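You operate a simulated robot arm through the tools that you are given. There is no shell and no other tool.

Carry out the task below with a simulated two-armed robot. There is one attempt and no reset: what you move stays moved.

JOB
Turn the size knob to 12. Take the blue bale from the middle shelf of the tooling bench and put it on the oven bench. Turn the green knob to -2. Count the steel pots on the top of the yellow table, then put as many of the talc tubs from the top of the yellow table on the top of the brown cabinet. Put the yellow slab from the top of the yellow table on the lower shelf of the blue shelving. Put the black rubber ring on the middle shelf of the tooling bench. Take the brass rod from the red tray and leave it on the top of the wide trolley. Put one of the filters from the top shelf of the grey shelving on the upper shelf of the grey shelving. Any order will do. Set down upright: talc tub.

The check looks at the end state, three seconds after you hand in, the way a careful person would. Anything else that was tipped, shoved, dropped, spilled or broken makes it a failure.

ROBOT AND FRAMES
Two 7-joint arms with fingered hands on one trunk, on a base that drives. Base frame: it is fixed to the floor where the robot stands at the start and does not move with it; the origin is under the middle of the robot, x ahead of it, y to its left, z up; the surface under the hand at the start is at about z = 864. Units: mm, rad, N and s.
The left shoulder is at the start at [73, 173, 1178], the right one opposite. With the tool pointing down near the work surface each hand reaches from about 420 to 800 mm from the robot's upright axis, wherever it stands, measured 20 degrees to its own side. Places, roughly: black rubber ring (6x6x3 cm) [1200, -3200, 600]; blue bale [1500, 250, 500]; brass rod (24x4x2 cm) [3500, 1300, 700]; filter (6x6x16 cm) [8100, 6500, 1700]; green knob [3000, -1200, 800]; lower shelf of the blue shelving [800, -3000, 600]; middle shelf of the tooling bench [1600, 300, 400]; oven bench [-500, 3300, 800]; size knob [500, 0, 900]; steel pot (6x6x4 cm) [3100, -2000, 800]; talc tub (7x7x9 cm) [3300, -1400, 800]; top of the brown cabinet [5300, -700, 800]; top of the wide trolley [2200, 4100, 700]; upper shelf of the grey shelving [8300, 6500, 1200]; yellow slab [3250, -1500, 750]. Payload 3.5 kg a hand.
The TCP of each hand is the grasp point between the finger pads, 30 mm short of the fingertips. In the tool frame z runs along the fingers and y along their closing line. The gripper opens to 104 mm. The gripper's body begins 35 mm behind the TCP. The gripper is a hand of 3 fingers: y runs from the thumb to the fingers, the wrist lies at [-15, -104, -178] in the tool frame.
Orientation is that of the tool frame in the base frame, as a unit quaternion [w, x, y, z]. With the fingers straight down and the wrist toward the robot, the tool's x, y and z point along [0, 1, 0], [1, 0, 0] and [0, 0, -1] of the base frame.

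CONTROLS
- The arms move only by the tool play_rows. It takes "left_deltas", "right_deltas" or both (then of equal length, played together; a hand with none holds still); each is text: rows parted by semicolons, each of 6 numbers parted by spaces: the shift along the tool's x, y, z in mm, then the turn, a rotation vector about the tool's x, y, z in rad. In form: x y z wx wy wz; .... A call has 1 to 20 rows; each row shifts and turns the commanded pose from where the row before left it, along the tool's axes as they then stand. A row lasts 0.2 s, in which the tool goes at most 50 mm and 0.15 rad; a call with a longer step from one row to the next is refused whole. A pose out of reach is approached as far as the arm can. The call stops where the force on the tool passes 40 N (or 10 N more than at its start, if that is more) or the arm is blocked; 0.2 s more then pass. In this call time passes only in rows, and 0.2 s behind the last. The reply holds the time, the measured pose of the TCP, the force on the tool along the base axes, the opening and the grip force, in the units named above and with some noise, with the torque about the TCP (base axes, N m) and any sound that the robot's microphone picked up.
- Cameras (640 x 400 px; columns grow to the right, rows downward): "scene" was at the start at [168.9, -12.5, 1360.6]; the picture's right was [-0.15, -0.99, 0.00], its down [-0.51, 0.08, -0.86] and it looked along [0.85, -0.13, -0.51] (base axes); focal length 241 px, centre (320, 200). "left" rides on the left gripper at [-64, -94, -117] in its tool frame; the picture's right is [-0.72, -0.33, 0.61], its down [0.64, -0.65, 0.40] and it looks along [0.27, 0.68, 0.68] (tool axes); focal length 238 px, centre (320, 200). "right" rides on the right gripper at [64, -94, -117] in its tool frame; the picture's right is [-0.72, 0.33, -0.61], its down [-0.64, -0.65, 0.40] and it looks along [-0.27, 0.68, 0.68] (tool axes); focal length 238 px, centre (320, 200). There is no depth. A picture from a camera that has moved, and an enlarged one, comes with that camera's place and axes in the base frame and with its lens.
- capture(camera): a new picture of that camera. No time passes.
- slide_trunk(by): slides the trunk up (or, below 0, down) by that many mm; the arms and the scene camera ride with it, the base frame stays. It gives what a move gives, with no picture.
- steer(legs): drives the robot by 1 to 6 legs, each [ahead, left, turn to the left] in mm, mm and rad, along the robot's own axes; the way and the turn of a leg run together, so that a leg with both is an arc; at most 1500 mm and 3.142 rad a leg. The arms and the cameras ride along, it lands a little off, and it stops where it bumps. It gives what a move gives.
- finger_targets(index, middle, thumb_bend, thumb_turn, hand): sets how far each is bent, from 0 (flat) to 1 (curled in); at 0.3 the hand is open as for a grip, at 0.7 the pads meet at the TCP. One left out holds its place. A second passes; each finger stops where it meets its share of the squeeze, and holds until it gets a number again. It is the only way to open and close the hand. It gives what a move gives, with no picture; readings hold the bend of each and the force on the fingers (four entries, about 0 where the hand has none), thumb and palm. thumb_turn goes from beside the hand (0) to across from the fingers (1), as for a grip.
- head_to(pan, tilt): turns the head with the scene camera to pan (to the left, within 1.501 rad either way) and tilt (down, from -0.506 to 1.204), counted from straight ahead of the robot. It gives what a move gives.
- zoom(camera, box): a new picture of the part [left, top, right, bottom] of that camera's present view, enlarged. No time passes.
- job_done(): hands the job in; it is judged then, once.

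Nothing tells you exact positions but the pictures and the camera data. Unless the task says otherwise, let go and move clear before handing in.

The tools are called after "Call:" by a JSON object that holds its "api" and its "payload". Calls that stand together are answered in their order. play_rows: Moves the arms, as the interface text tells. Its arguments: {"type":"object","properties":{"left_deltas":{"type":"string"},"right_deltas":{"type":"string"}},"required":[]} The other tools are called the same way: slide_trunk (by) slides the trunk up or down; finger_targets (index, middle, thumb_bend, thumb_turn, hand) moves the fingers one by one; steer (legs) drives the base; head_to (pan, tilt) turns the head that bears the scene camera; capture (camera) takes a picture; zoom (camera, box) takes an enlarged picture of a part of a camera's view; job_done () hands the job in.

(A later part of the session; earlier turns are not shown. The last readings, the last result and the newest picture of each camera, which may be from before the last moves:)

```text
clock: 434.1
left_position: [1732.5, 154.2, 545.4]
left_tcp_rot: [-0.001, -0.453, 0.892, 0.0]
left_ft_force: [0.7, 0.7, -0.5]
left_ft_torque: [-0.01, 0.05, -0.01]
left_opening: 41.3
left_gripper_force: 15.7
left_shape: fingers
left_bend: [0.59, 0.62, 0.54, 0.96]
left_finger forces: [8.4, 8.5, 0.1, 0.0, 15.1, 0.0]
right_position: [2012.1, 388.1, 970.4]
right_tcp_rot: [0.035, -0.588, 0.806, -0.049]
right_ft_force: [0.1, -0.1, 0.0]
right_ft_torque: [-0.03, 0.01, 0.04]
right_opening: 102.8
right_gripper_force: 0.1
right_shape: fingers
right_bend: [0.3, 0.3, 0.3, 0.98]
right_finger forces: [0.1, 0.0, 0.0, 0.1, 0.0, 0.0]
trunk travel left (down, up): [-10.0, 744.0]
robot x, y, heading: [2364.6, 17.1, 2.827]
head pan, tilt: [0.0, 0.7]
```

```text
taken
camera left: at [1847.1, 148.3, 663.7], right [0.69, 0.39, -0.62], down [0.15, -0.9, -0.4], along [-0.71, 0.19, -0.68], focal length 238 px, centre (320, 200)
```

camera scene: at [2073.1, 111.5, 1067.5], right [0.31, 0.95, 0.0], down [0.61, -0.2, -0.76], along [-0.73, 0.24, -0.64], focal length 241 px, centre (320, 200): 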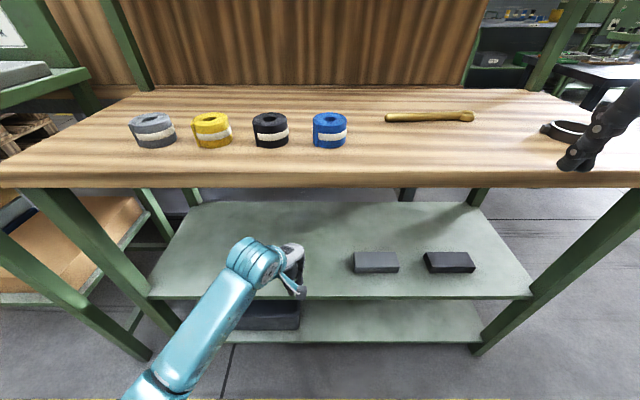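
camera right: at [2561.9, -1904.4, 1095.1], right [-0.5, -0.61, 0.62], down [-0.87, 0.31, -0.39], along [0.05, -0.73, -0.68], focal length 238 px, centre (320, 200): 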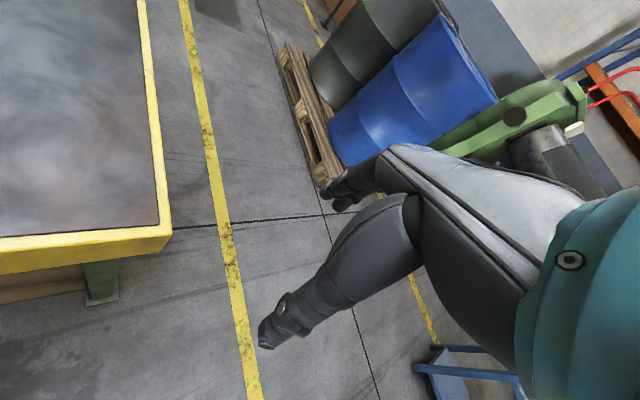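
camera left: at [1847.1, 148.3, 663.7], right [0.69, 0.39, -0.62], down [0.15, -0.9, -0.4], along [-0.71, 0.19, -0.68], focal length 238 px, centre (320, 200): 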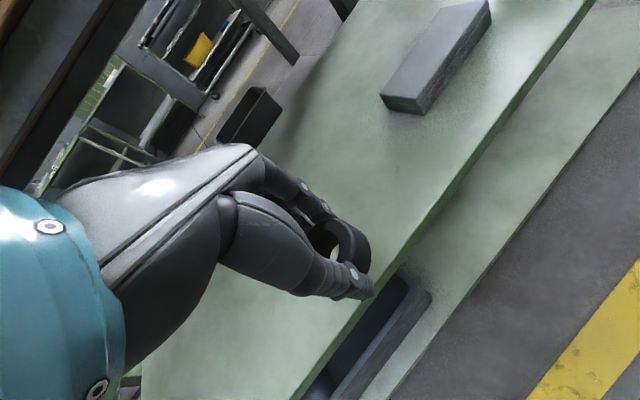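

Call:
{"api": "steer", "payload": {"legs": [[115, 0, 0]]}}

Call:
{"api": "play_rows", "payload": {"left_deltas": "0 0 20 0 0 0; 0 0 20 0 0 0; 0 0 8 0 0 0; 0 0 0 0 0 0"}}

Call:
{"api": "capture", "payload": {"camera": "left"}}

Call:
{"api": "capture", "payload": {"camera": "scene"}}

```text
clock: 435.3
left_position: [1624.9, 187.9, 545.9]
left_tcp_rot: [0.0, -0.453, 0.892, -0.001]
left_ft_force: [0.0, -0.3, -0.8]
left_ft_torque: [-0.03, 0.0, -0.01]
left_opening: 41.0
left_gripper_force: 16.4
left_shape: fingers
left_bend: [0.59, 0.62, 0.54, 0.96]
left_finger forces: [8.4, 8.5, 0.0, 0.0, 15.0, 0.0]
right_position: [1903.4, 424.4, 969.7]
right_tcp_rot: [0.036, -0.59, 0.805, -0.05]
right_ft_force: [0.4, 0.1, -0.7]
right_ft_torque: [-0.01, -0.01, 0.0]
right_opening: 102.7
right_gripper_force: 0.1
right_shape: fingers
right_bend: [0.3, 0.3, 0.3, 0.98]
right_finger forces: [0.1, 0.0, 0.0, 0.0, 0.0, 0.0]
trunk travel left (down, up): [-10.0, 744.0]
robot x, y, heading: [2253.5, 47.9, 2.827]
head pan, tilt: [0.0, 0.7]
```

```text
clock: 436.3
left_position: [1626.3, 189.0, 497.6]
left_tcp_rot: [-0.001, -0.453, 0.892, -0.001]
left_ft_force: [-0.4, 0.4, 0.0]
left_ft_torque: [-0.01, 0.01, -0.04]
left_opening: 41.0
left_gripper_force: 15.5
left_shape: fingers
left_bend: [0.59, 0.62, 0.54, 0.96]
left_finger forces: [8.3, 8.7, 0.0, 0.1, 15.1, 0.0]
right_position: [1902.9, 423.5, 971.3]
right_tcp_rot: [0.035, -0.589, 0.806, -0.049]
right_ft_force: [0.3, -0.3, 0.3]
right_ft_torque: [0.0, 0.02, -0.01]
right_opening: 102.4
right_gripper_force: 0.1
right_shape: fingers
right_bend: [0.3, 0.3, 0.3, 0.98]
right_finger forces: [0.1, 0.0, 0.0, 0.1, 0.0, 0.1]
trunk travel left (down, up): [-10.0, 744.0]
robot x, y, heading: [2261.3, 53.0, 2.828]
head pan, tilt: [0.0, 0.7]
```

```text
taken
camera left: at [1741.4, 183.1, 615.6], right [0.69, 0.39, -0.62], down [0.15, -0.9, -0.4], along [-0.71, 0.18, -0.68], focal length 238 px, centre (320, 200)
```

left: 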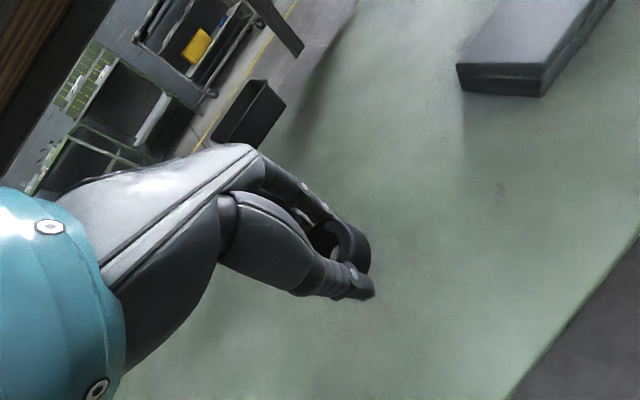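

```text
taken
camera scene: at [1966.2, 146.1, 1067.6], right [0.31, 0.95, 0.0], down [0.61, -0.2, -0.76], along [-0.73, 0.24, -0.64], focal length 241 px, centre (320, 200)
```

scene: 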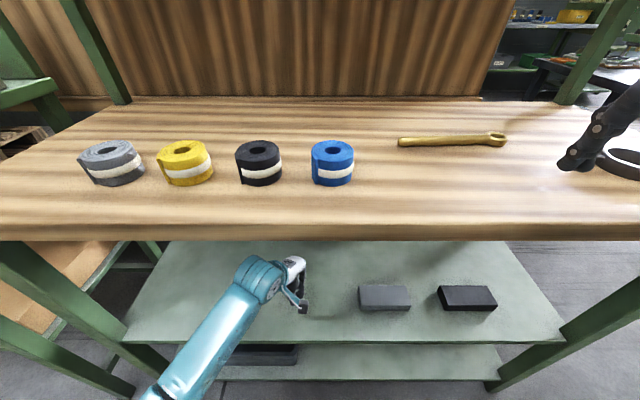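

Call:
{"api": "play_rows", "payload": {"left_deltas": "0 0 3 0 0 0; 0 0 3 0 0 0; 0 0 2 0 0 0; 0 0 0 0 0 0"}}

```text
clock: 437.3
left_position: [1624.2, 187.6, 491.6]
left_tcp_rot: [0.0, -0.454, 0.891, 0.001]
left_ft_force: [-1.0, 0.1, -0.4]
left_ft_torque: [0.02, -0.04, -0.02]
left_opening: 41.1
left_gripper_force: 16.1
left_shape: fingers
left_bend: [0.59, 0.62, 0.54, 0.96]
left_finger forces: [8.4, 8.7, 0.0, 0.0, 15.2, 0.1]
right_position: [1903.2, 423.7, 970.1]
right_tcp_rot: [0.036, -0.589, 0.806, -0.05]
right_ft_force: [0.4, 0.4, 0.1]
right_ft_torque: [-0.01, 0.02, 0.02]
right_opening: 102.9
right_gripper_force: 0.0
right_shape: fingers
right_bend: [0.3, 0.3, 0.3, 0.98]
right_finger forces: [0.1, 0.1, 0.1, 0.0, 0.0, 0.0]
trunk travel left (down, up): [-10.0, 744.0]
robot x, y, heading: [2259.0, 53.5, 2.827]
head pan, tilt: [0.0, 0.7]
```

Call:
{"api": "play_rows", "payload": {"left_deltas": "0 0 2 0 0 0; 0 0 2 0 0 0; 0 0 0 0 0 0"}}

```text
clock: 438.1
left_position: [1623.6, 186.9, 486.1]
left_tcp_rot: [-0.001, -0.453, 0.892, 0.0]
left_ft_force: [-0.6, -0.5, 0.5]
left_ft_torque: [0.02, -0.02, 0.01]
left_opening: 41.2
left_gripper_force: 15.6
left_shape: fingers
left_bend: [0.59, 0.62, 0.54, 0.96]
left_finger forces: [8.4, 8.5, 0.0, 0.0, 15.2, 0.0]
right_position: [1903.8, 423.7, 970.6]
right_tcp_rot: [0.035, -0.589, 0.806, -0.05]
right_ft_force: [-0.5, -0.1, 0.9]
right_ft_torque: [0.02, -0.02, 0.02]
right_opening: 102.7
right_gripper_force: 0.2
right_shape: fingers
right_bend: [0.3, 0.3, 0.3, 0.98]
right_finger forces: [0.0, 0.1, 0.1, 0.1, 0.0, 0.0]
trunk travel left (down, up): [-10.0, 744.0]
robot x, y, heading: [2261.2, 47.6, 2.822]
head pan, tilt: [0.0, 0.7]
```

Call:
{"api": "play_rows", "payload": {"left_deltas": "0 0 2 0 0 0; 0 0 2 0 0 0; 0 0 0 0 0 0"}}

Call:
{"api": "zoom", "payload": {"camera": "left", "box": [260, 160, 460, 340]}}

```text
clock: 438.9
left_position: [1624.8, 187.9, 482.3]
left_tcp_rot: [-0.002, -0.453, 0.891, -0.001]
left_ft_force: [-0.6, -0.7, 0.3]
left_ft_torque: [0.01, -0.02, 0.03]
left_opening: 41.0
left_gripper_force: 16.1
left_shape: fingers
left_bend: [0.59, 0.62, 0.54, 0.96]
left_finger forces: [8.3, 8.5, 0.0, 0.0, 15.0, 0.0]
right_position: [1903.0, 423.8, 970.1]
right_tcp_rot: [0.036, -0.589, 0.806, -0.05]
right_ft_force: [-0.2, 0.0, 0.2]
right_ft_torque: [-0.03, 0.01, 0.0]
right_opening: 102.7
right_gripper_force: 0.1
right_shape: fingers
right_bend: [0.3, 0.3, 0.3, 0.98]
right_finger forces: [0.1, 0.0, 0.1, 0.0, 0.0, 0.0]
trunk travel left (down, up): [-10.0, 744.0]
robot x, y, heading: [2259.4, 50.4, 2.826]
head pan, tilt: [0.0, 0.7]
```

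```text
2.22 times, centred on (360, 250) of left
camera zoom: at [1739.4, 182.1, 599.3], right [0.69, 0.39, -0.62], down [0.15, -0.9, -0.4], along [-0.71, 0.18, -0.68], focal length 530 px, centre (231, 89)
```

zoom: 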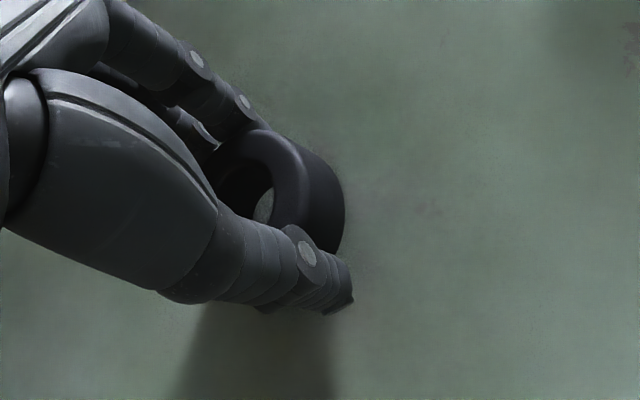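

Call:
{"api": "play_rows", "payload": {"left_deltas": "0 0 2 0 0 0; 0 0 2 0 0 0; 0 0 0 0 0 0"}}

```text
clock: 439.7
left_position: [1624.2, 187.8, 478.5]
left_tcp_rot: [-0.002, -0.454, 0.891, -0.001]
left_ft_force: [0.3, 0.0, 0.7]
left_ft_torque: [-0.02, 0.0, -0.02]
left_opening: 41.1
left_gripper_force: 16.1
left_shape: fingers
left_bend: [0.59, 0.62, 0.54, 0.96]
left_finger forces: [8.4, 8.5, 0.1, 0.1, 15.1, 0.0]
right_position: [1904.3, 422.1, 971.0]
right_tcp_rot: [0.035, -0.589, 0.806, -0.05]
right_ft_force: [-0.3, 0.6, 0.1]
right_ft_torque: [0.0, -0.04, -0.02]
right_opening: 102.9
right_gripper_force: 0.0
right_shape: fingers
right_bend: [0.3, 0.3, 0.3, 0.98]
right_finger forces: [0.0, 0.0, 0.0, 0.1, 0.1, 0.0]
trunk travel left (down, up): [-10.0, 744.0]
robot x, y, heading: [2256.2, 47.9, 2.828]
head pan, tilt: [0.0, 0.7]
```

Call:
{"api": "play_rows", "payload": {"left_deltas": "0 0 2 0 0 0; 0 0 2 0 0 0; 0 0 0 0 0 0"}}

```text
clock: 440.5
left_position: [1622.8, 188.9, 475.2]
left_tcp_rot: [-0.002, -0.454, 0.891, 0.001]
left_ft_force: [-0.3, 0.6, 5.6]
left_ft_torque: [0.06, 0.13, 0.0]
left_opening: 41.1
left_gripper_force: 19.0
left_shape: fingers
left_bend: [0.59, 0.62, 0.54, 0.95]
left_finger forces: [8.3, 14.0, 0.0, 0.1, 16.2, 0.0]
right_position: [1902.5, 423.5, 971.5]
right_tcp_rot: [0.036, -0.589, 0.806, -0.05]
right_ft_force: [-0.4, -0.1, 0.8]
right_ft_torque: [0.02, 0.02, -0.01]
right_opening: 102.9
right_gripper_force: 0.1
right_shape: fingers
right_bend: [0.3, 0.3, 0.3, 0.98]
right_finger forces: [0.0, 0.1, 0.1, 0.0, 0.0, 0.0]
trunk travel left (down, up): [-10.0, 744.0]
robot x, y, heading: [2257.4, 50.2, 2.824]
head pan, tilt: [0.0, 0.7]
```

Touching down. I open the fingers gently and lift away.

Call:
{"api": "finger_targets", "payload": {"hand": "left", "index": 0.5, "middle": 0.5, "thumb_bend": 0.47}}

Call:
{"api": "finger_targets", "payload": {"hand": "left", "index": 0.38, "middle": 0.38, "thumb_bend": 0.38}}

Call:
{"api": "play_rows", "payload": {"left_deltas": "0 0 -10 0 0 0; 0 0 -25 0 0 0; 0 0 -25 0 0 0; 0 0 0 0 0 0"}}

Call:
{"api": "capture", "payload": {"camera": "left"}}

```text
clock: 441.5
left_position: [1623.7, 187.9, 473.2]
left_tcp_rot: [-0.001, -0.453, 0.892, -0.001]
left_ft_force: [0.7, -0.6, 4.4]
left_ft_torque: [-0.02, 0.06, 0.03]
left_opening: 56.1
left_gripper_force: 1.8
left_shape: fingers
left_bend: [0.5, 0.52, 0.47, 0.97]
left_finger forces: [0.0, 3.4, 0.0, 0.1, 0.2, 0.0]
right_position: [1904.3, 423.8, 970.9]
right_tcp_rot: [0.036, -0.589, 0.806, -0.05]
right_ft_force: [-0.9, -0.5, 0.1]
right_ft_torque: [0.0, -0.02, 0.01]
right_opening: 103.0
right_gripper_force: 0.1
right_shape: fingers
right_bend: [0.3, 0.3, 0.3, 0.98]
right_finger forces: [0.0, 0.1, 0.0, 0.1, 0.1, 0.1]
trunk travel left (down, up): [-10.0, 744.0]
robot x, y, heading: [2259.8, 52.0, 2.825]
head pan, tilt: [0.0, 0.7]
```

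```text
clock: 442.5
left_position: [1624.7, 188.6, 474.3]
left_tcp_rot: [0.0, -0.453, 0.892, 0.0]
left_ft_force: [1.0, -0.3, 1.1]
left_ft_torque: [0.02, 0.02, 0.02]
left_opening: 82.6
left_gripper_force: 0.1
left_shape: fingers
left_bend: [0.38, 0.38, 0.38, 0.97]
left_finger forces: [0.1, 0.0, 0.0, 0.0, 0.1, 0.0]
right_position: [1902.8, 423.5, 971.5]
right_tcp_rot: [0.035, -0.589, 0.806, -0.05]
right_ft_force: [-0.5, -0.4, -0.1]
right_ft_torque: [0.0, 0.03, 0.02]
right_opening: 102.9
right_gripper_force: 0.0
right_shape: fingers
right_bend: [0.3, 0.3, 0.3, 0.98]
right_finger forces: [0.1, 0.0, 0.0, 0.1, 0.0, 0.1]
trunk travel left (down, up): [-10.0, 744.0]
robot x, y, heading: [2256.9, 48.2, 2.831]
head pan, tilt: [0.0, 0.7]
```

```text
clock: 443.5
left_position: [1624.4, 187.6, 535.6]
left_tcp_rot: [-0.002, -0.453, 0.892, -0.001]
left_ft_force: [0.6, 0.2, -0.3]
left_ft_torque: [0.02, -0.04, 0.01]
left_opening: 82.8
left_gripper_force: 0.1
left_shape: fingers
left_bend: [0.38, 0.38, 0.38, 0.97]
left_finger forces: [0.0, 0.0, 0.0, 0.0, 0.0, 0.0]
right_position: [1904.6, 422.9, 971.2]
right_tcp_rot: [0.036, -0.588, 0.806, -0.05]
right_ft_force: [0.1, -0.5, -0.8]
right_ft_torque: [-0.03, -0.01, 0.0]
right_opening: 102.9
right_gripper_force: 0.1
right_shape: fingers
right_bend: [0.3, 0.3, 0.3, 0.98]
right_finger forces: [0.0, 0.0, 0.0, 0.0, 0.1, 0.0]
trunk travel left (down, up): [-10.0, 744.0]
robot x, y, heading: [2258.0, 52.9, 2.826]
head pan, tilt: [0.0, 0.7]
```

```text
taken
camera left: at [1739.1, 183.4, 651.3], right [0.69, 0.39, -0.62], down [0.15, -0.9, -0.4], along [-0.71, 0.18, -0.68], focal length 238 px, centre (320, 200)
```

left: 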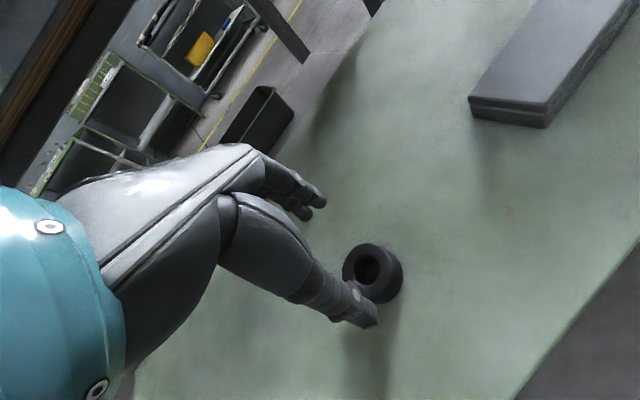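

The ring lies flat on the tooling bench's middle shelf. I back out, raise the trunk, and return to the yellow table for the tubs.

Call:
{"api": "steer", "payload": {"legs": [[-430, 0, 0]]}}

Call:
{"api": "slide_trunk", "payload": {"by": 300}}

Call:
{"api": "finger_targets", "payload": {"hand": "left", "index": 0.3, "middle": 0.3, "thumb_bend": 0.3}}

Call:
{"api": "capture", "payload": {"camera": "scene"}}

```text
clock: 446.1
left_position: [2031.7, 56.3, 533.7]
left_tcp_rot: [-0.002, -0.453, 0.892, -0.001]
left_ft_force: [-0.4, 0.3, -0.3]
left_ft_torque: [-0.02, 0.01, 0.03]
left_opening: 82.6
left_gripper_force: 0.0
left_shape: fingers
left_bend: [0.38, 0.38, 0.38, 0.97]
left_finger forces: [0.0, 0.0, 0.0, 0.0, 0.0, 0.0]
right_position: [2311.7, 291.6, 971.5]
right_tcp_rot: [0.035, -0.588, 0.807, -0.05]
right_ft_force: [0.2, 0.2, 0.4]
right_ft_torque: [0.05, -0.06, -0.03]
right_opening: 102.8
right_gripper_force: 0.0
right_shape: fingers
right_bend: [0.3, 0.3, 0.3, 0.98]
right_finger forces: [0.1, 0.0, 0.1, 0.1, 0.0, 0.0]
trunk travel left (down, up): [-10.0, 744.0]
robot x, y, heading: [2668.7, -79.0, 2.83]
head pan, tilt: [0.0, 0.7]
```

```text
clock: 449.1
left_position: [2032.1, 57.2, 834.0]
left_tcp_rot: [-0.001, -0.453, 0.892, -0.001]
left_ft_force: [0.6, -0.3, -0.1]
left_ft_torque: [-0.01, 0.02, -0.01]
left_opening: 82.3
left_gripper_force: 0.1
left_shape: fingers
left_bend: [0.38, 0.38, 0.38, 0.97]
left_finger forces: [0.0, 0.0, 0.1, 0.1, 0.1, 0.0]
right_position: [2312.2, 290.8, 1270.9]
right_tcp_rot: [0.035, -0.588, 0.807, -0.049]
right_ft_force: [0.6, -0.2, 0.2]
right_ft_torque: [-0.02, 0.04, 0.01]
right_opening: 102.7
right_gripper_force: 0.1
right_shape: fingers
right_bend: [0.3, 0.3, 0.3, 0.98]
right_finger forces: [0.1, 0.1, 0.1, 0.1, 0.0, 0.0]
trunk travel left (down, up): [-310.0, 444.0]
robot x, y, heading: [2664.1, -84.2, 2.824]
head pan, tilt: [0.0, 0.7]
```

```text
clock: 450.1
left_position: [2031.2, 56.8, 833.2]
left_tcp_rot: [0.0, -0.452, 0.892, -0.001]
left_ft_force: [-0.1, 0.7, -0.6]
left_ft_torque: [-0.01, 0.0, 0.0]
left_opening: 102.7
left_gripper_force: 0.0
left_shape: fingers
left_bend: [0.3, 0.3, 0.3, 0.97]
left_finger forces: [0.1, 0.0, 0.0, 0.0, 0.0, 0.1]
right_position: [2312.0, 290.6, 1271.0]
right_tcp_rot: [0.035, -0.589, 0.806, -0.05]
right_ft_force: [-1.0, -0.6, 0.2]
right_ft_torque: [0.0, 0.0, -0.01]
right_opening: 102.6
right_gripper_force: 0.1
right_shape: fingers
right_bend: [0.3, 0.3, 0.3, 0.98]
right_finger forces: [0.0, 0.0, 0.0, 0.0, 0.1, 0.0]
trunk travel left (down, up): [-310.0, 444.0]
robot x, y, heading: [2664.5, -81.9, 2.827]
head pan, tilt: [0.0, 0.7]
```

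```text
taken
camera scene: at [2523.4, -35.3, 1382.0], right [0.31, 0.95, 0.0], down [0.61, -0.2, -0.76], along [-0.73, 0.24, -0.64], focal length 241 px, centre (320, 200)
```

scene: 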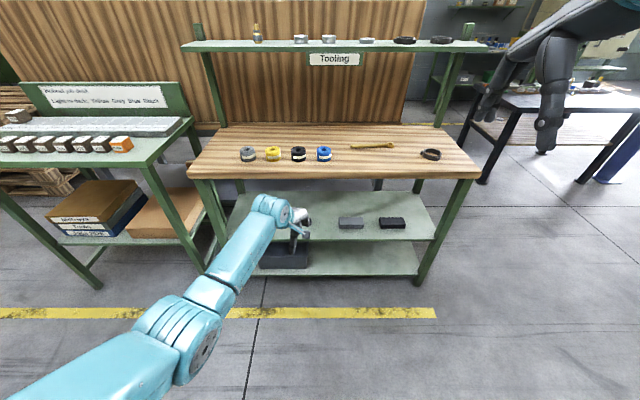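

Call:
{"api": "play_rows", "payload": {"left_deltas": "16 -27 -28 0 0 0; 16 -27 -28 0 0 0; 16 -27 -28 0 0 0; 16 -27 -28 0 0 0; 16 -27 -28 0 0 0; 16 -27 -28 0 0 0; 16 -27 -28 0 0 0; 0 0 0 0 0 -0.105; 0 0 0 0 0 -0.105; 0 0 0 0 0 -0.105", "right_deltas": "0 0 20 -0.122 0 0; 0 0 20 0 0 0; 0 0 20 0 0 0; 0 0 20 0 0 0; 0 0 20 0 0 0; 0 0 20 0 0 0; 0 0 20 0 0 0; 0 0 0 0 0 0; 0 0 0 0 0 0; 0 0 0 0 0 0"}}

Call:
{"api": "capture", "payload": {"camera": "scene"}}

```text
clock: 452.3
left_position: [2118.5, -142.7, 1030.4]
left_tcp_rot: [-0.001, -0.587, 0.809, 0.0]
left_ft_force: [0.3, -1.0, -0.4]
left_ft_torque: [0.01, -0.02, -0.01]
left_opening: 102.4
left_gripper_force: 0.0
left_shape: fingers
left_bend: [0.3, 0.3, 0.3, 0.97]
left_finger forces: [0.0, 0.0, 0.0, 0.0, 0.1, 0.0]
right_position: [2314.8, 288.6, 1130.9]
right_tcp_rot: [-0.001, -0.588, 0.809, 0.0]
right_ft_force: [0.0, 0.0, -0.1]
right_ft_torque: [0.03, 0.02, 0.0]
right_opening: 102.6
right_gripper_force: 0.1
right_shape: fingers
right_bend: [0.3, 0.3, 0.3, 0.98]
right_finger forces: [0.0, 0.0, 0.1, 0.1, 0.1, 0.0]
trunk travel left (down, up): [-310.0, 444.0]
robot x, y, heading: [2665.6, -83.1, 2.828]
head pan, tilt: [0.0, 0.7]
```

```text
taken
camera scene: at [2523.5, -35.1, 1382.0], right [0.31, 0.95, 0.0], down [0.61, -0.2, -0.76], along [-0.73, 0.24, -0.64], focal length 241 px, centre (320, 200)
```

scene: 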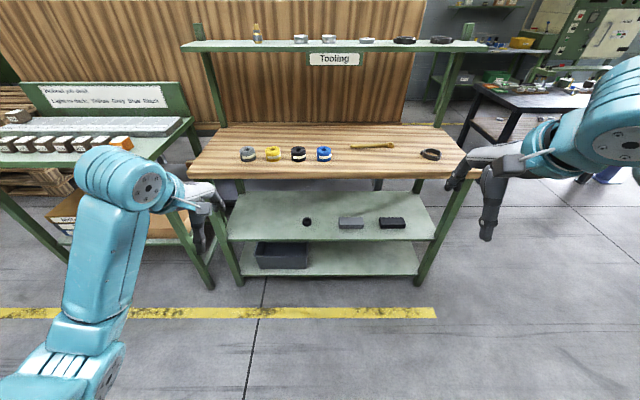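

The ring is visible on the middle shelf. Now I go back to the yellow table, turned so the right shoulder faces it, to take the first tub.

Call:
{"api": "steer", "payload": {"legs": [[46, 716, 0], [0, 0, -2.366]]}}

Call:
{"api": "head_to", "payload": {"pan": -0.8, "tilt": 0.55}}

Call:
{"api": "capture", "payload": {"camera": "scene"}}

```text
clock: 461.8
left_position: [2752.8, -317.0, 1029.9]
left_tcp_rot: [0.0, 0.533, 0.846, 0.001]
left_ft_force: [0.8, -0.6, -0.6]
left_ft_torque: [-0.02, 0.01, -0.01]
left_opening: 102.7
left_gripper_force: 0.1
left_shape: fingers
left_bend: [0.3, 0.3, 0.3, 0.97]
left_finger forces: [0.0, 0.0, 0.1, 0.0, 0.0, 0.0]
right_position: [2911.1, -765.5, 1130.3]
right_tcp_rot: [0.0, 0.531, 0.847, 0.001]
right_ft_force: [-0.2, -0.2, 0.5]
right_ft_torque: [-0.02, 0.0, -0.01]
right_opening: 102.7
right_gripper_force: 0.0
right_shape: fingers
right_bend: [0.3, 0.3, 0.3, 0.98]
right_finger forces: [0.0, 0.0, 0.1, 0.0, 0.0, 0.0]
trunk travel left (down, up): [-310.0, 444.0]
robot x, y, heading: [2398.9, -736.3, 0.446]
head pan, tilt: [0.0, 0.7]
```

```text
clock: 462.9
left_position: [2754.8, -317.2, 1030.0]
left_tcp_rot: [0.0, 0.534, 0.846, 0.001]
left_ft_force: [0.1, -0.6, -0.7]
left_ft_torque: [-0.01, -0.02, -0.02]
left_opening: 103.0
left_gripper_force: 0.0
left_shape: fingers
left_bend: [0.3, 0.3, 0.3, 0.97]
left_finger forces: [0.0, 0.1, 0.0, 0.0, 0.0, 0.0]
right_position: [2910.3, -766.8, 1130.7]
right_tcp_rot: [0.0, 0.531, 0.847, 0.0]
right_ft_force: [1.0, 0.3, 0.1]
right_ft_torque: [0.03, -0.03, 0.04]
right_opening: 102.7
right_gripper_force: 0.0
right_shape: fingers
right_bend: [0.3, 0.3, 0.3, 0.98]
right_finger forces: [0.1, 0.0, 0.0, 0.0, 0.0, 0.1]
trunk travel left (down, up): [-310.0, 444.0]
robot x, y, heading: [2401.3, -738.2, 0.44]
head pan, tilt: [-0.799, 0.55]
```

```text
taken
camera scene: at [2544.2, -740.4, 1395.1], right [-0.35, -0.94, 0.0], down [-0.49, 0.18, -0.85], along [0.8, -0.29, -0.52], focal length 241 px, centre (320, 200)
```

scene: 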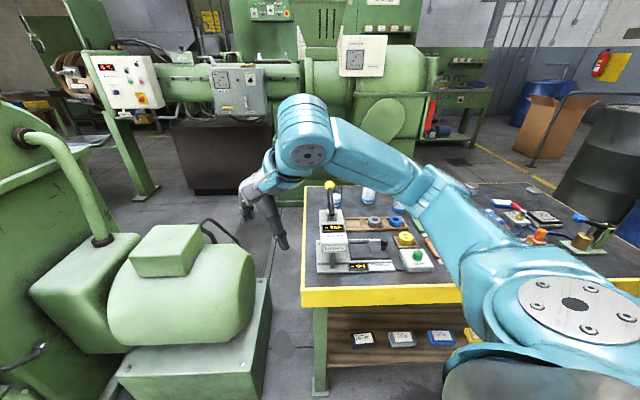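

Call:
{"api": "play_rows", "payload": {"right_deltas": "-36 -10 -12 0 0 0; -36 -10 -12 0 0 0; -36 -10 -12 0 0 0; -36 -10 -12 0 0 0; -36 -10 -12 0 0 0; 0 0 0 0 0 0.131; 0 0 0 0 0 0.131; 0 0 0 0 0 0.131; 0 0 0 0 0 0.131; 0 0 0 0 0 0.131; 0 0 0 0 0 0.131; 0 0 0 0 0 0"}}

Call:
{"api": "steer", "payload": {"legs": [[-12, -346, 0.02]]}}

Call:
{"api": "capture", "payload": {"camera": "scene"}}

Call:
{"api": "capture", "payload": {"camera": "right"}}

```text
clock: 465.5
left_position: [2754.1, -317.5, 1030.5]
left_tcp_rot: [0.0, 0.533, 0.846, 0.001]
left_ft_force: [0.0, 0.2, -1.3]
left_ft_torque: [0.02, 0.05, -0.01]
left_opening: 103.0
left_gripper_force: 0.1
left_shape: fingers
left_bend: [0.3, 0.3, 0.3, 0.97]
left_finger forces: [0.0, 0.0, 0.0, 0.1, 0.1, 0.0]
right_position: [2944.1, -949.9, 1191.5]
right_tcp_rot: [-0.001, 0.816, 0.578, -0.001]
right_ft_force: [-0.6, 0.0, 0.5]
right_ft_torque: [-0.01, -0.01, -0.04]
right_opening: 102.6
right_gripper_force: 0.0
right_shape: fingers
right_bend: [0.3, 0.3, 0.3, 0.98]
right_finger forces: [0.0, 0.0, 0.0, 0.0, 0.0, 0.0]
trunk travel left (down, up): [-310.0, 444.0]
robot x, y, heading: [2398.9, -743.4, 0.445]
head pan, tilt: [-0.799, 0.55]
```

```text
clock: 467.8
left_position: [2886.9, -627.9, 1031.8]
left_tcp_rot: [-0.001, 0.526, 0.85, 0.002]
left_ft_force: [0.6, -0.1, -0.2]
left_ft_torque: [-0.01, 0.02, 0.03]
left_opening: 102.9
left_gripper_force: 0.1
left_shape: fingers
left_bend: [0.3, 0.3, 0.3, 0.97]
left_finger forces: [0.0, 0.0, 0.0, 0.0, 0.1, 0.1]
right_position: [3086.8, -1255.8, 1191.1]
right_tcp_rot: [0.0, 0.811, 0.586, 0.0]
right_ft_force: [0.2, -0.6, 0.1]
right_ft_torque: [0.0, 0.01, -0.02]
right_opening: 103.1
right_gripper_force: 0.0
right_shape: fingers
right_bend: [0.3, 0.3, 0.3, 0.98]
right_finger forces: [0.0, 0.0, 0.1, 0.0, 0.0, 0.1]
trunk travel left (down, up): [-310.0, 444.0]
robot x, y, heading: [2540.1, -1055.4, 0.459]
head pan, tilt: [-0.799, 0.55]
```

```text
taken
camera scene: at [2685.1, -1053.9, 1395.1], right [-0.33, -0.94, 0.0], down [-0.49, 0.17, -0.85], along [0.8, -0.28, -0.52], focal length 241 px, centre (320, 200)
```

scene: 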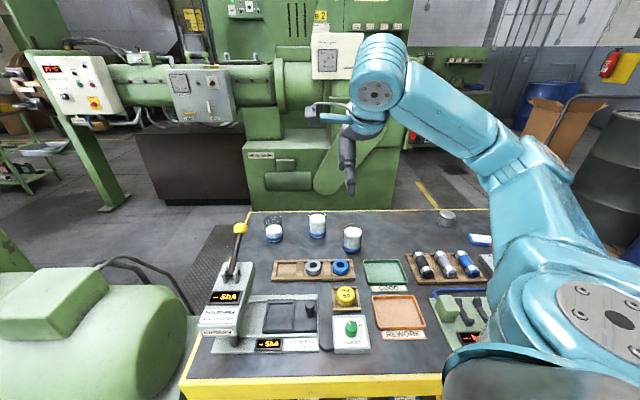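

```text
taken
camera right: at [3018.2, -1166.5, 1307.3], right [0.08, -0.79, 0.61], down [-0.82, -0.4, -0.4], along [0.56, -0.47, -0.68], focal length 238 px, centre (320, 200)
```

right: 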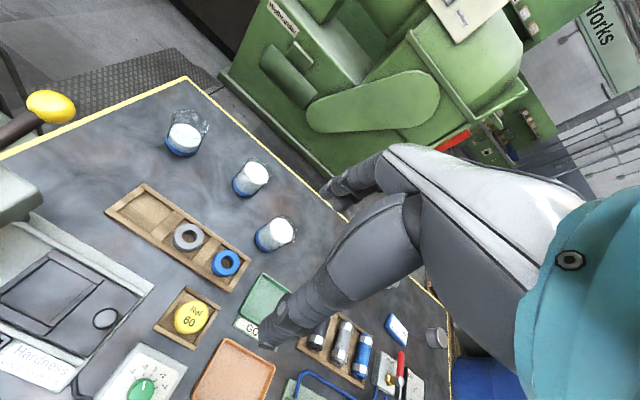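

Good view. I zoom both cameras to fix the tub positions.

Call:
{"api": "zoom", "payload": {"camera": "right", "box": [150, 90, 310, 270]}}

Call:
{"api": "zoom", "payload": {"camera": "scene", "box": [250, 195, 380, 285]}}

```text
2.22 times, centred on (230, 180) of right
camera zoom: at [3018.2, -1166.5, 1307.3], right [0.08, -0.79, 0.61], down [-0.82, -0.4, -0.4], along [0.56, -0.47, -0.68], focal length 530 px, centre (520, 244)
```

zoom: 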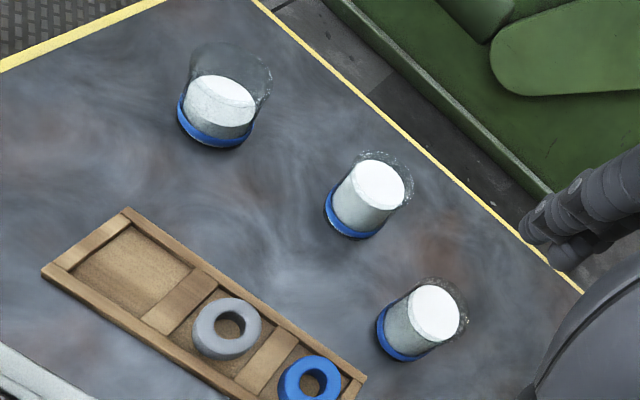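

```text
4.44 times, centred on (315, 240) of scene
camera zoom: at [2685.1, -1053.9, 1395.1], right [-0.33, -0.94, 0.0], down [-0.49, 0.17, -0.85], along [0.8, -0.28, -0.52], focal length 1070 px, centre (342, 22)
```

zoom: 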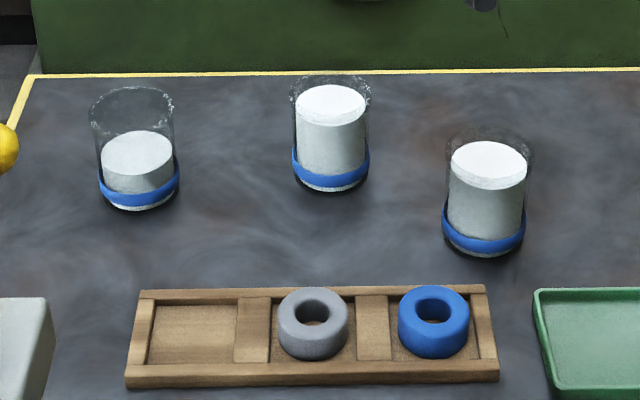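

Tub 3 is at ≈[3252,-1376], rim z≈885. I move the right hand above it and lower toward it in stages.

Call:
{"api": "play_rows", "payload": {"right_deltas": "-12.6 39 0 0 0 0; -12.6 39 0 0 0 0; -12.6 39 0 0 0 0; -12.6 39 0 0 0 0; -12.4 39 0 0 0 0; 0 0 40 0 0 0; 0 0 40 0 0 0; 0 0 40 0 0 0; 0 0 40 0 0 0; 0 0 0 0 0 0"}}

Call:
{"api": "capture", "payload": {"camera": "right"}}

Call:
{"api": "zoom", "payload": {"camera": "scene", "box": [270, 170, 430, 270]}}

```text
clock: 470.0
left_position: [2887.6, -626.5, 1029.7]
left_tcp_rot: [0.0, 0.527, 0.85, 0.002]
left_ft_force: [0.4, -0.2, -0.8]
left_ft_torque: [0.0, 0.0, -0.01]
left_opening: 102.9
left_gripper_force: 0.0
left_shape: fingers
left_bend: [0.3, 0.3, 0.3, 0.97]
left_finger forces: [0.1, 0.0, 0.0, 0.1, 0.0, 0.0]
right_position: [3252.9, -1375.8, 1031.7]
right_tcp_rot: [-0.001, 0.811, 0.585, 0.0]
right_ft_force: [0.0, -0.2, 0.5]
right_ft_torque: [0.05, 0.02, 0.05]
right_opening: 102.9
right_gripper_force: 0.2
right_shape: fingers
right_bend: [0.3, 0.3, 0.3, 0.98]
right_finger forces: [0.1, 0.1, 0.1, 0.0, 0.0, 0.1]
trunk travel left (down, up): [-310.0, 444.0]
robot x, y, heading: [2540.6, -1053.8, 0.459]
head pan, tilt: [-0.799, 0.55]
```

```text
taken
camera right: at [3182.0, -1286.4, 1148.3], right [0.08, -0.79, 0.61], down [-0.82, -0.4, -0.4], along [0.57, -0.47, -0.68], focal length 238 px, centre (320, 200)
```

right: 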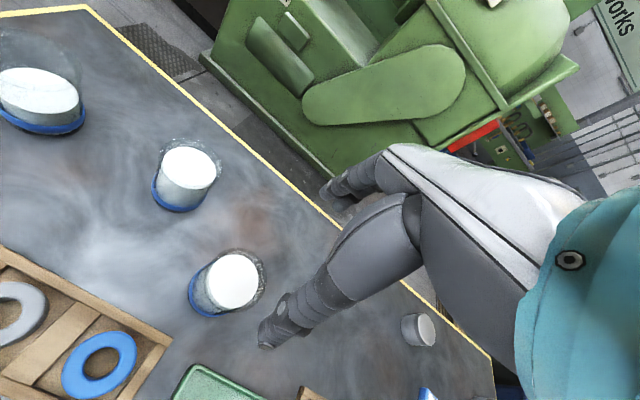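

```text
4.00 times, centred on (350, 220) of scene
camera zoom: at [2684.6, -1053.2, 1395.1], right [-0.33, -0.94, 0.0], down [-0.49, 0.17, -0.85], along [0.8, -0.28, -0.52], focal length 963 px, centre (200, 120)
```

zoom: 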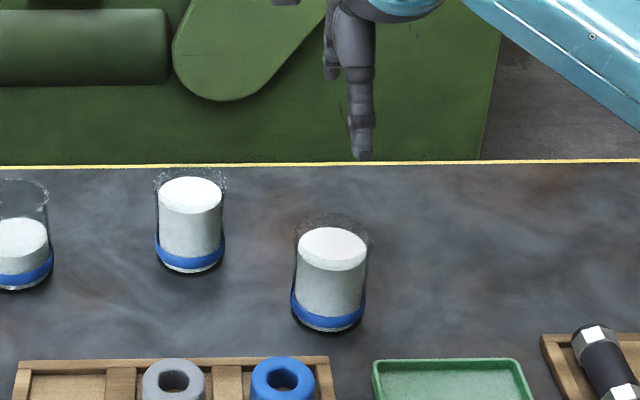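

Call:
{"api": "play_rows", "payload": {"right_deltas": "0.6 -2.5 30 0 0 0; 0 0 30 0 0 0; 0 0 30 0 0 0; 0 0 0 0 0 0"}}

Call:
{"api": "capture", "payload": {"camera": "right"}}

Call:
{"api": "zoom", "payload": {"camera": "scene", "box": [270, 170, 430, 270]}}

```text
clock: 471.0
left_position: [2888.0, -626.1, 1030.7]
left_tcp_rot: [0.001, 0.526, 0.85, 0.001]
left_ft_force: [0.2, -0.6, -0.7]
left_ft_torque: [-0.03, -0.04, -0.01]
left_opening: 103.0
left_gripper_force: 0.1
left_shape: fingers
left_bend: [0.3, 0.3, 0.3, 0.97]
left_finger forces: [0.0, 0.1, 0.0, 0.0, 0.0, 0.1]
right_position: [3249.8, -1375.3, 940.5]
right_tcp_rot: [-0.001, 0.811, 0.585, 0.0]
right_ft_force: [-0.8, -0.3, 0.7]
right_ft_torque: [0.01, -0.01, 0.04]
right_opening: 103.0
right_gripper_force: 0.1
right_shape: fingers
right_bend: [0.3, 0.3, 0.3, 0.98]
right_finger forces: [0.0, 0.0, 0.1, 0.0, 0.0, 0.0]
trunk travel left (down, up): [-310.0, 444.0]
robot x, y, heading: [2539.6, -1054.3, 0.46]
head pan, tilt: [-0.799, 0.55]
```

```text
taken
camera right: at [3180.0, -1285.2, 1057.1], right [0.08, -0.79, 0.61], down [-0.82, -0.4, -0.4], along [0.56, -0.47, -0.68], focal length 238 px, centre (320, 200)
```

right: 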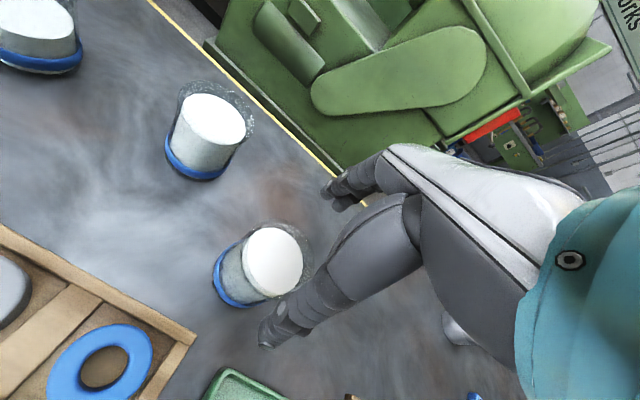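

```text
4.00 times, centred on (350, 220) of scene
camera zoom: at [2684.7, -1053.2, 1395.1], right [-0.33, -0.94, 0.0], down [-0.49, 0.17, -0.85], along [0.8, -0.28, -0.52], focal length 963 px, centre (200, 120)
```

zoom: 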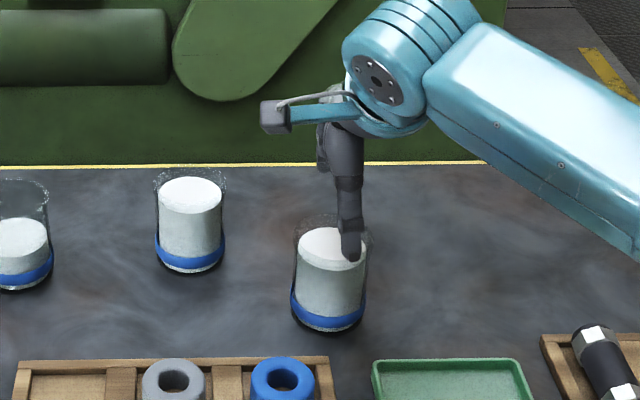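

Aligned within a few mm. I descend slowly so the fingers straddle the tub.

Call:
{"api": "play_rows", "payload": {"right_deltas": "1.5 -1 15 0 0 0; 0 0 15 0 0 0; 0 0 10 0 0 0; 0 0 0 0 0 0"}}

Call:
{"api": "capture", "payload": {"camera": "right"}}

Call:
{"api": "zoom", "payload": {"camera": "scene", "box": [290, 180, 410, 270]}}

```text
clock: 472.0
left_position: [2886.4, -626.2, 1030.2]
left_tcp_rot: [0.0, 0.526, 0.851, 0.001]
left_ft_force: [-0.5, 0.4, 0.4]
left_ft_torque: [0.03, -0.01, -0.02]
left_opening: 102.7
left_gripper_force: 0.0
left_shape: fingers
left_bend: [0.3, 0.3, 0.3, 0.97]
left_finger forces: [0.0, 0.0, 0.1, 0.0, 0.0, 0.0]
right_position: [3249.5, -1372.6, 898.6]
right_tcp_rot: [-0.001, 0.811, 0.585, 0.0]
right_ft_force: [0.3, -0.2, 0.9]
right_ft_torque: [-0.02, -0.04, 0.01]
right_opening: 102.8
right_gripper_force: 0.1
right_shape: fingers
right_bend: [0.3, 0.3, 0.3, 0.98]
right_finger forces: [0.0, 0.0, 0.0, 0.0, 0.1, 0.0]
trunk travel left (down, up): [-310.0, 444.0]
robot x, y, heading: [2537.8, -1053.5, 0.462]
head pan, tilt: [-0.799, 0.55]
```

```text
taken
camera right: at [3180.3, -1283.5, 1016.2], right [0.09, -0.79, 0.61], down [-0.82, -0.4, -0.4], along [0.56, -0.47, -0.68], focal length 238 px, centre (320, 200)
```

right: 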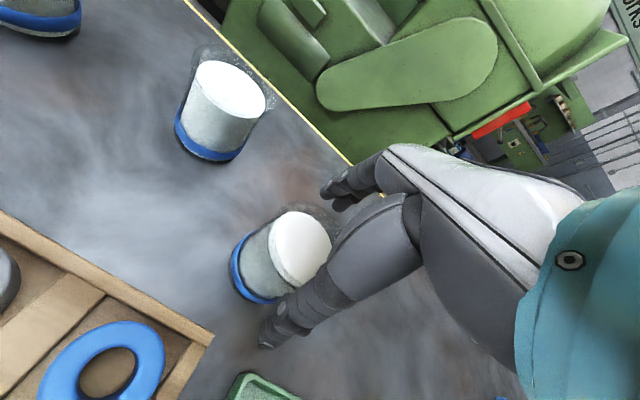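

```text
4.44 times, centred on (350, 225) of scene
camera zoom: at [2684.7, -1053.3, 1395.1], right [-0.33, -0.94, 0.0], down [-0.49, 0.17, -0.85], along [0.8, -0.28, -0.52], focal length 1070 px, centre (187, 89)
```

zoom: 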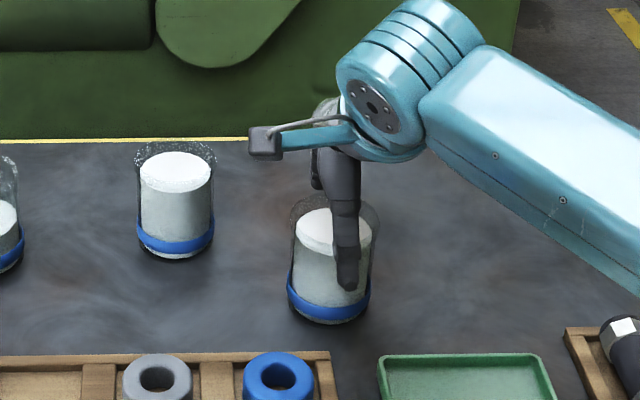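

Call:
{"api": "play_rows", "payload": {"right_deltas": "0 0 13 0 0 0; 0 0 13 0 0 0; 0 0 10 0 0 0; 0 0 0 0 0 0"}}

Call:
{"api": "capture", "payload": {"camera": "right"}}

Call:
{"api": "zoom", "payload": {"camera": "scene", "box": [290, 180, 410, 270]}}

```text
clock: 473.0
left_position: [2887.1, -626.3, 1029.6]
left_tcp_rot: [0.0, 0.526, 0.851, 0.001]
left_ft_force: [-0.1, 0.2, 0.5]
left_ft_torque: [0.01, 0.03, -0.01]
left_opening: 103.3
left_gripper_force: 0.1
left_shape: fingers
left_bend: [0.3, 0.3, 0.3, 0.97]
left_finger forces: [0.0, 0.0, 0.1, 0.0, 0.0, 0.0]
right_position: [3249.1, -1374.8, 864.8]
right_tcp_rot: [-0.001, 0.811, 0.586, -0.001]
right_ft_force: [-0.2, -0.7, 0.9]
right_ft_torque: [0.02, -0.02, 0.0]
right_opening: 102.8
right_gripper_force: 0.1
right_shape: fingers
right_bend: [0.3, 0.3, 0.3, 0.98]
right_finger forces: [0.0, 0.1, 0.0, 0.0, 0.0, 0.1]
trunk travel left (down, up): [-310.0, 444.0]
robot x, y, heading: [2539.8, -1051.3, 0.468]
head pan, tilt: [-0.799, 0.55]
```

```text
taken
camera right: at [3180.1, -1283.7, 980.9], right [0.08, -0.79, 0.61], down [-0.82, -0.4, -0.4], along [0.56, -0.47, -0.68], focal length 238 px, centre (320, 200)
```

right: 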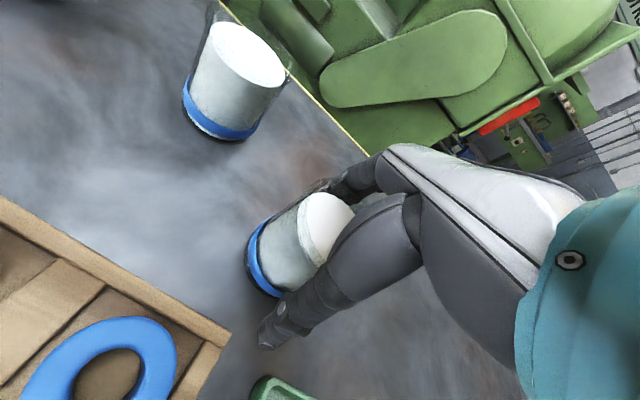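

```text
4.44 times, centred on (350, 225) of scene
camera zoom: at [2684.8, -1053.2, 1395.1], right [-0.33, -0.94, 0.0], down [-0.49, 0.17, -0.85], along [0.8, -0.28, -0.52], focal length 1070 px, centre (187, 89)
```

zoom: 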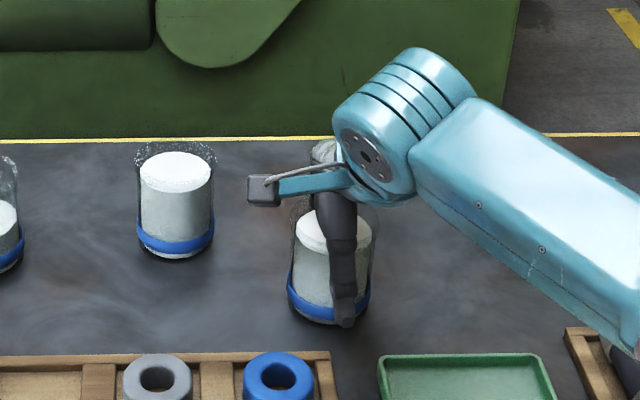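

No contact yet and the palm is clear of the rim. I close the fingers in two steps.

Call:
{"api": "finger_targets", "payload": {"hand": "right", "index": 0.41, "middle": 0.41, "thumb_bend": 0.41}}

Call:
{"api": "finger_targets", "payload": {"hand": "right", "index": 0.55, "middle": 0.55, "thumb_bend": 0.55}}

Call:
{"api": "capture", "payload": {"camera": "right"}}

Call:
{"api": "zoom", "payload": {"camera": "scene", "box": [290, 180, 410, 270]}}

```text
clock: 474.0
left_position: [2887.6, -626.8, 1030.8]
left_tcp_rot: [0.0, 0.526, 0.85, 0.001]
left_ft_force: [0.4, -0.5, -0.3]
left_ft_torque: [0.0, 0.02, 0.01]
left_opening: 102.9
left_gripper_force: 0.0
left_shape: fingers
left_bend: [0.3, 0.3, 0.3, 0.97]
left_finger forces: [0.0, 0.1, 0.1, 0.0, 0.0, 0.0]
right_position: [3249.9, -1374.2, 864.3]
right_tcp_rot: [-0.001, 0.811, 0.586, 0.0]
right_ft_force: [0.4, -0.4, -0.8]
right_ft_torque: [0.0, 0.02, 0.05]
right_opening: 78.0
right_gripper_force: 1.3
right_shape: fingers
right_bend: [0.4, 0.41, 0.4, 0.98]
right_finger forces: [1.7, 0.0, 0.0, 0.0, 1.2, 0.1]
trunk travel left (down, up): [-310.0, 444.0]
robot x, y, heading: [2540.1, -1051.6, 0.466]
head pan, tilt: [-0.799, 0.55]
```

```text
clock: 475.0
left_position: [2887.0, -626.4, 1029.7]
left_tcp_rot: [0.0, 0.526, 0.85, 0.0]
left_ft_force: [-0.3, 0.6, 0.7]
left_ft_torque: [0.02, -0.01, -0.03]
left_opening: 102.9
left_gripper_force: 0.0
left_shape: fingers
left_bend: [0.3, 0.3, 0.3, 0.97]
left_finger forces: [0.0, 0.0, 0.1, 0.0, 0.0, 0.0]
right_position: [3249.6, -1374.9, 865.2]
right_tcp_rot: [0.0, 0.811, 0.585, 0.0]
right_ft_force: [1.3, 0.2, 0.3]
right_ft_torque: [-0.05, -0.12, -0.01]
right_opening: 62.1
right_gripper_force: 19.0
right_shape: fingers
right_bend: [0.45, 0.51, 0.49, 0.97]
right_finger forces: [15.8, 3.7, 0.0, 0.0, 19.3, 0.0]
trunk travel left (down, up): [-310.0, 444.0]
robot x, y, heading: [2541.1, -1055.0, 0.461]
head pan, tilt: [-0.799, 0.55]
```

```text
taken
camera right: at [3180.1, -1283.6, 981.1], right [0.08, -0.79, 0.61], down [-0.82, -0.4, -0.4], along [0.56, -0.47, -0.68], focal length 238 px, centre (320, 200)
```

right: 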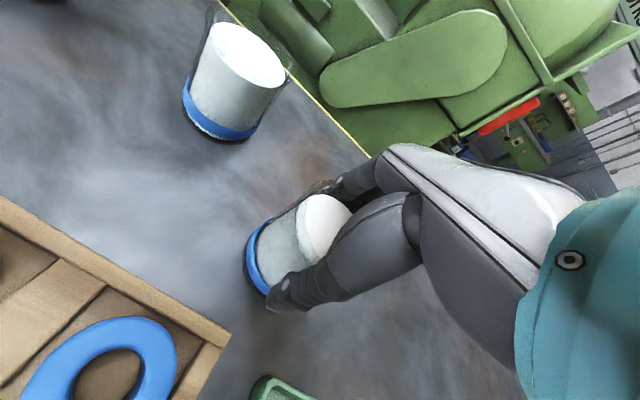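

```text
4.44 times, centred on (350, 225) of scene
camera zoom: at [2684.8, -1053.2, 1395.1], right [-0.33, -0.94, 0.0], down [-0.49, 0.17, -0.85], along [0.8, -0.28, -0.52], focal length 1070 px, centre (187, 89)
```

zoom: 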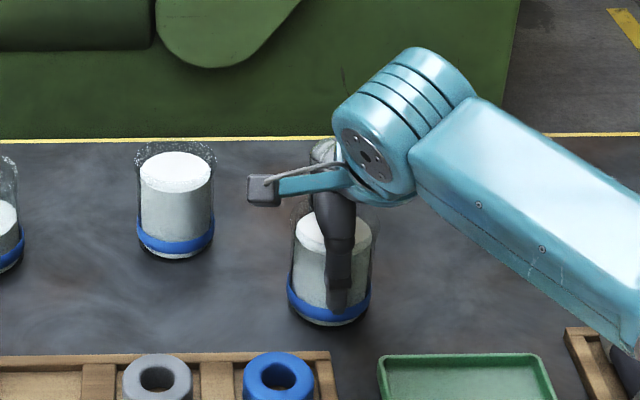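

The grip is uneven (index heavy), so the tub is a bit to one side. I reopen, shift 4 mm sideways and regrip.

Call:
{"api": "finger_targets", "payload": {"hand": "right", "index": 0.37, "middle": 0.37, "thumb_bend": 0.37}}

Call:
{"api": "play_rows", "payload": {"right_deltas": "4 0 0 0 0 0; 0 0 0 0 0 0"}}

Call:
{"api": "finger_targets", "payload": {"hand": "right", "index": 0.55, "middle": 0.55, "thumb_bend": 0.55}}

```text
clock: 476.0
left_position: [2887.2, -625.6, 1029.9]
left_tcp_rot: [0.0, 0.527, 0.85, 0.001]
left_ft_force: [0.2, -0.1, -1.1]
left_ft_torque: [-0.01, -0.04, 0.02]
left_opening: 102.8
left_gripper_force: 0.1
left_shape: fingers
left_bend: [0.3, 0.3, 0.3, 0.97]
left_finger forces: [0.0, 0.0, 0.0, 0.1, 0.0, 0.0]
right_position: [3250.0, -1373.1, 864.1]
right_tcp_rot: [-0.001, 0.81, 0.586, -0.001]
right_ft_force: [-0.1, 0.7, 0.9]
right_ft_torque: [-0.01, -0.02, 0.01]
right_opening: 85.3
right_gripper_force: 0.4
right_shape: fingers
right_bend: [0.37, 0.37, 0.37, 0.97]
right_finger forces: [0.2, 0.1, 0.0, 0.0, 0.0, 0.1]
trunk travel left (down, up): [-310.0, 444.0]
robot x, y, heading: [2538.5, -1055.3, 0.465]
head pan, tilt: [-0.799, 0.55]
```

```text
clock: 476.6
left_position: [2885.9, -626.0, 1030.0]
left_tcp_rot: [0.0, 0.526, 0.85, 0.001]
left_ft_force: [-1.0, 0.5, 0.1]
left_ft_torque: [-0.02, 0.0, 0.01]
left_opening: 102.9
left_gripper_force: 0.2
left_shape: fingers
left_bend: [0.3, 0.3, 0.3, 0.97]
left_finger forces: [0.0, 0.0, 0.0, 0.1, 0.0, 0.0]
right_position: [3249.9, -1370.0, 864.8]
right_tcp_rot: [-0.001, 0.81, 0.586, 0.0]
right_ft_force: [-0.6, -0.5, 0.2]
right_ft_torque: [0.01, -0.02, 0.03]
right_opening: 85.6
right_gripper_force: 0.1
right_shape: fingers
right_bend: [0.37, 0.37, 0.37, 0.97]
right_finger forces: [0.1, 0.1, 0.0, 0.1, 0.0, 0.0]
trunk travel left (down, up): [-310.0, 444.0]
robot x, y, heading: [2538.1, -1055.4, 0.457]
head pan, tilt: [-0.799, 0.55]
```

```text
clock: 477.6
left_position: [2886.8, -625.8, 1029.6]
left_tcp_rot: [0.001, 0.526, 0.851, 0.001]
left_ft_force: [1.4, -0.2, 0.4]
left_ft_torque: [-0.02, -0.01, 0.0]
left_opening: 103.0
left_gripper_force: 0.0
left_shape: fingers
left_bend: [0.3, 0.3, 0.3, 0.97]
left_finger forces: [0.0, 0.0, 0.0, 0.0, 0.0, 0.0]
right_position: [3251.3, -1369.9, 864.4]
right_tcp_rot: [0.0, 0.811, 0.586, 0.0]
right_ft_force: [0.7, -1.0, 0.5]
right_ft_torque: [-0.08, -0.13, -0.01]
right_opening: 60.0
right_gripper_force: 17.1
right_shape: fingers
right_bend: [0.47, 0.5, 0.49, 0.97]
right_finger forces: [12.3, 4.7, 0.0, 0.0, 17.0, 0.1]
trunk travel left (down, up): [-310.0, 444.0]
robot x, y, heading: [2538.5, -1055.4, 0.463]
head pan, tilt: [-0.799, 0.55]
```

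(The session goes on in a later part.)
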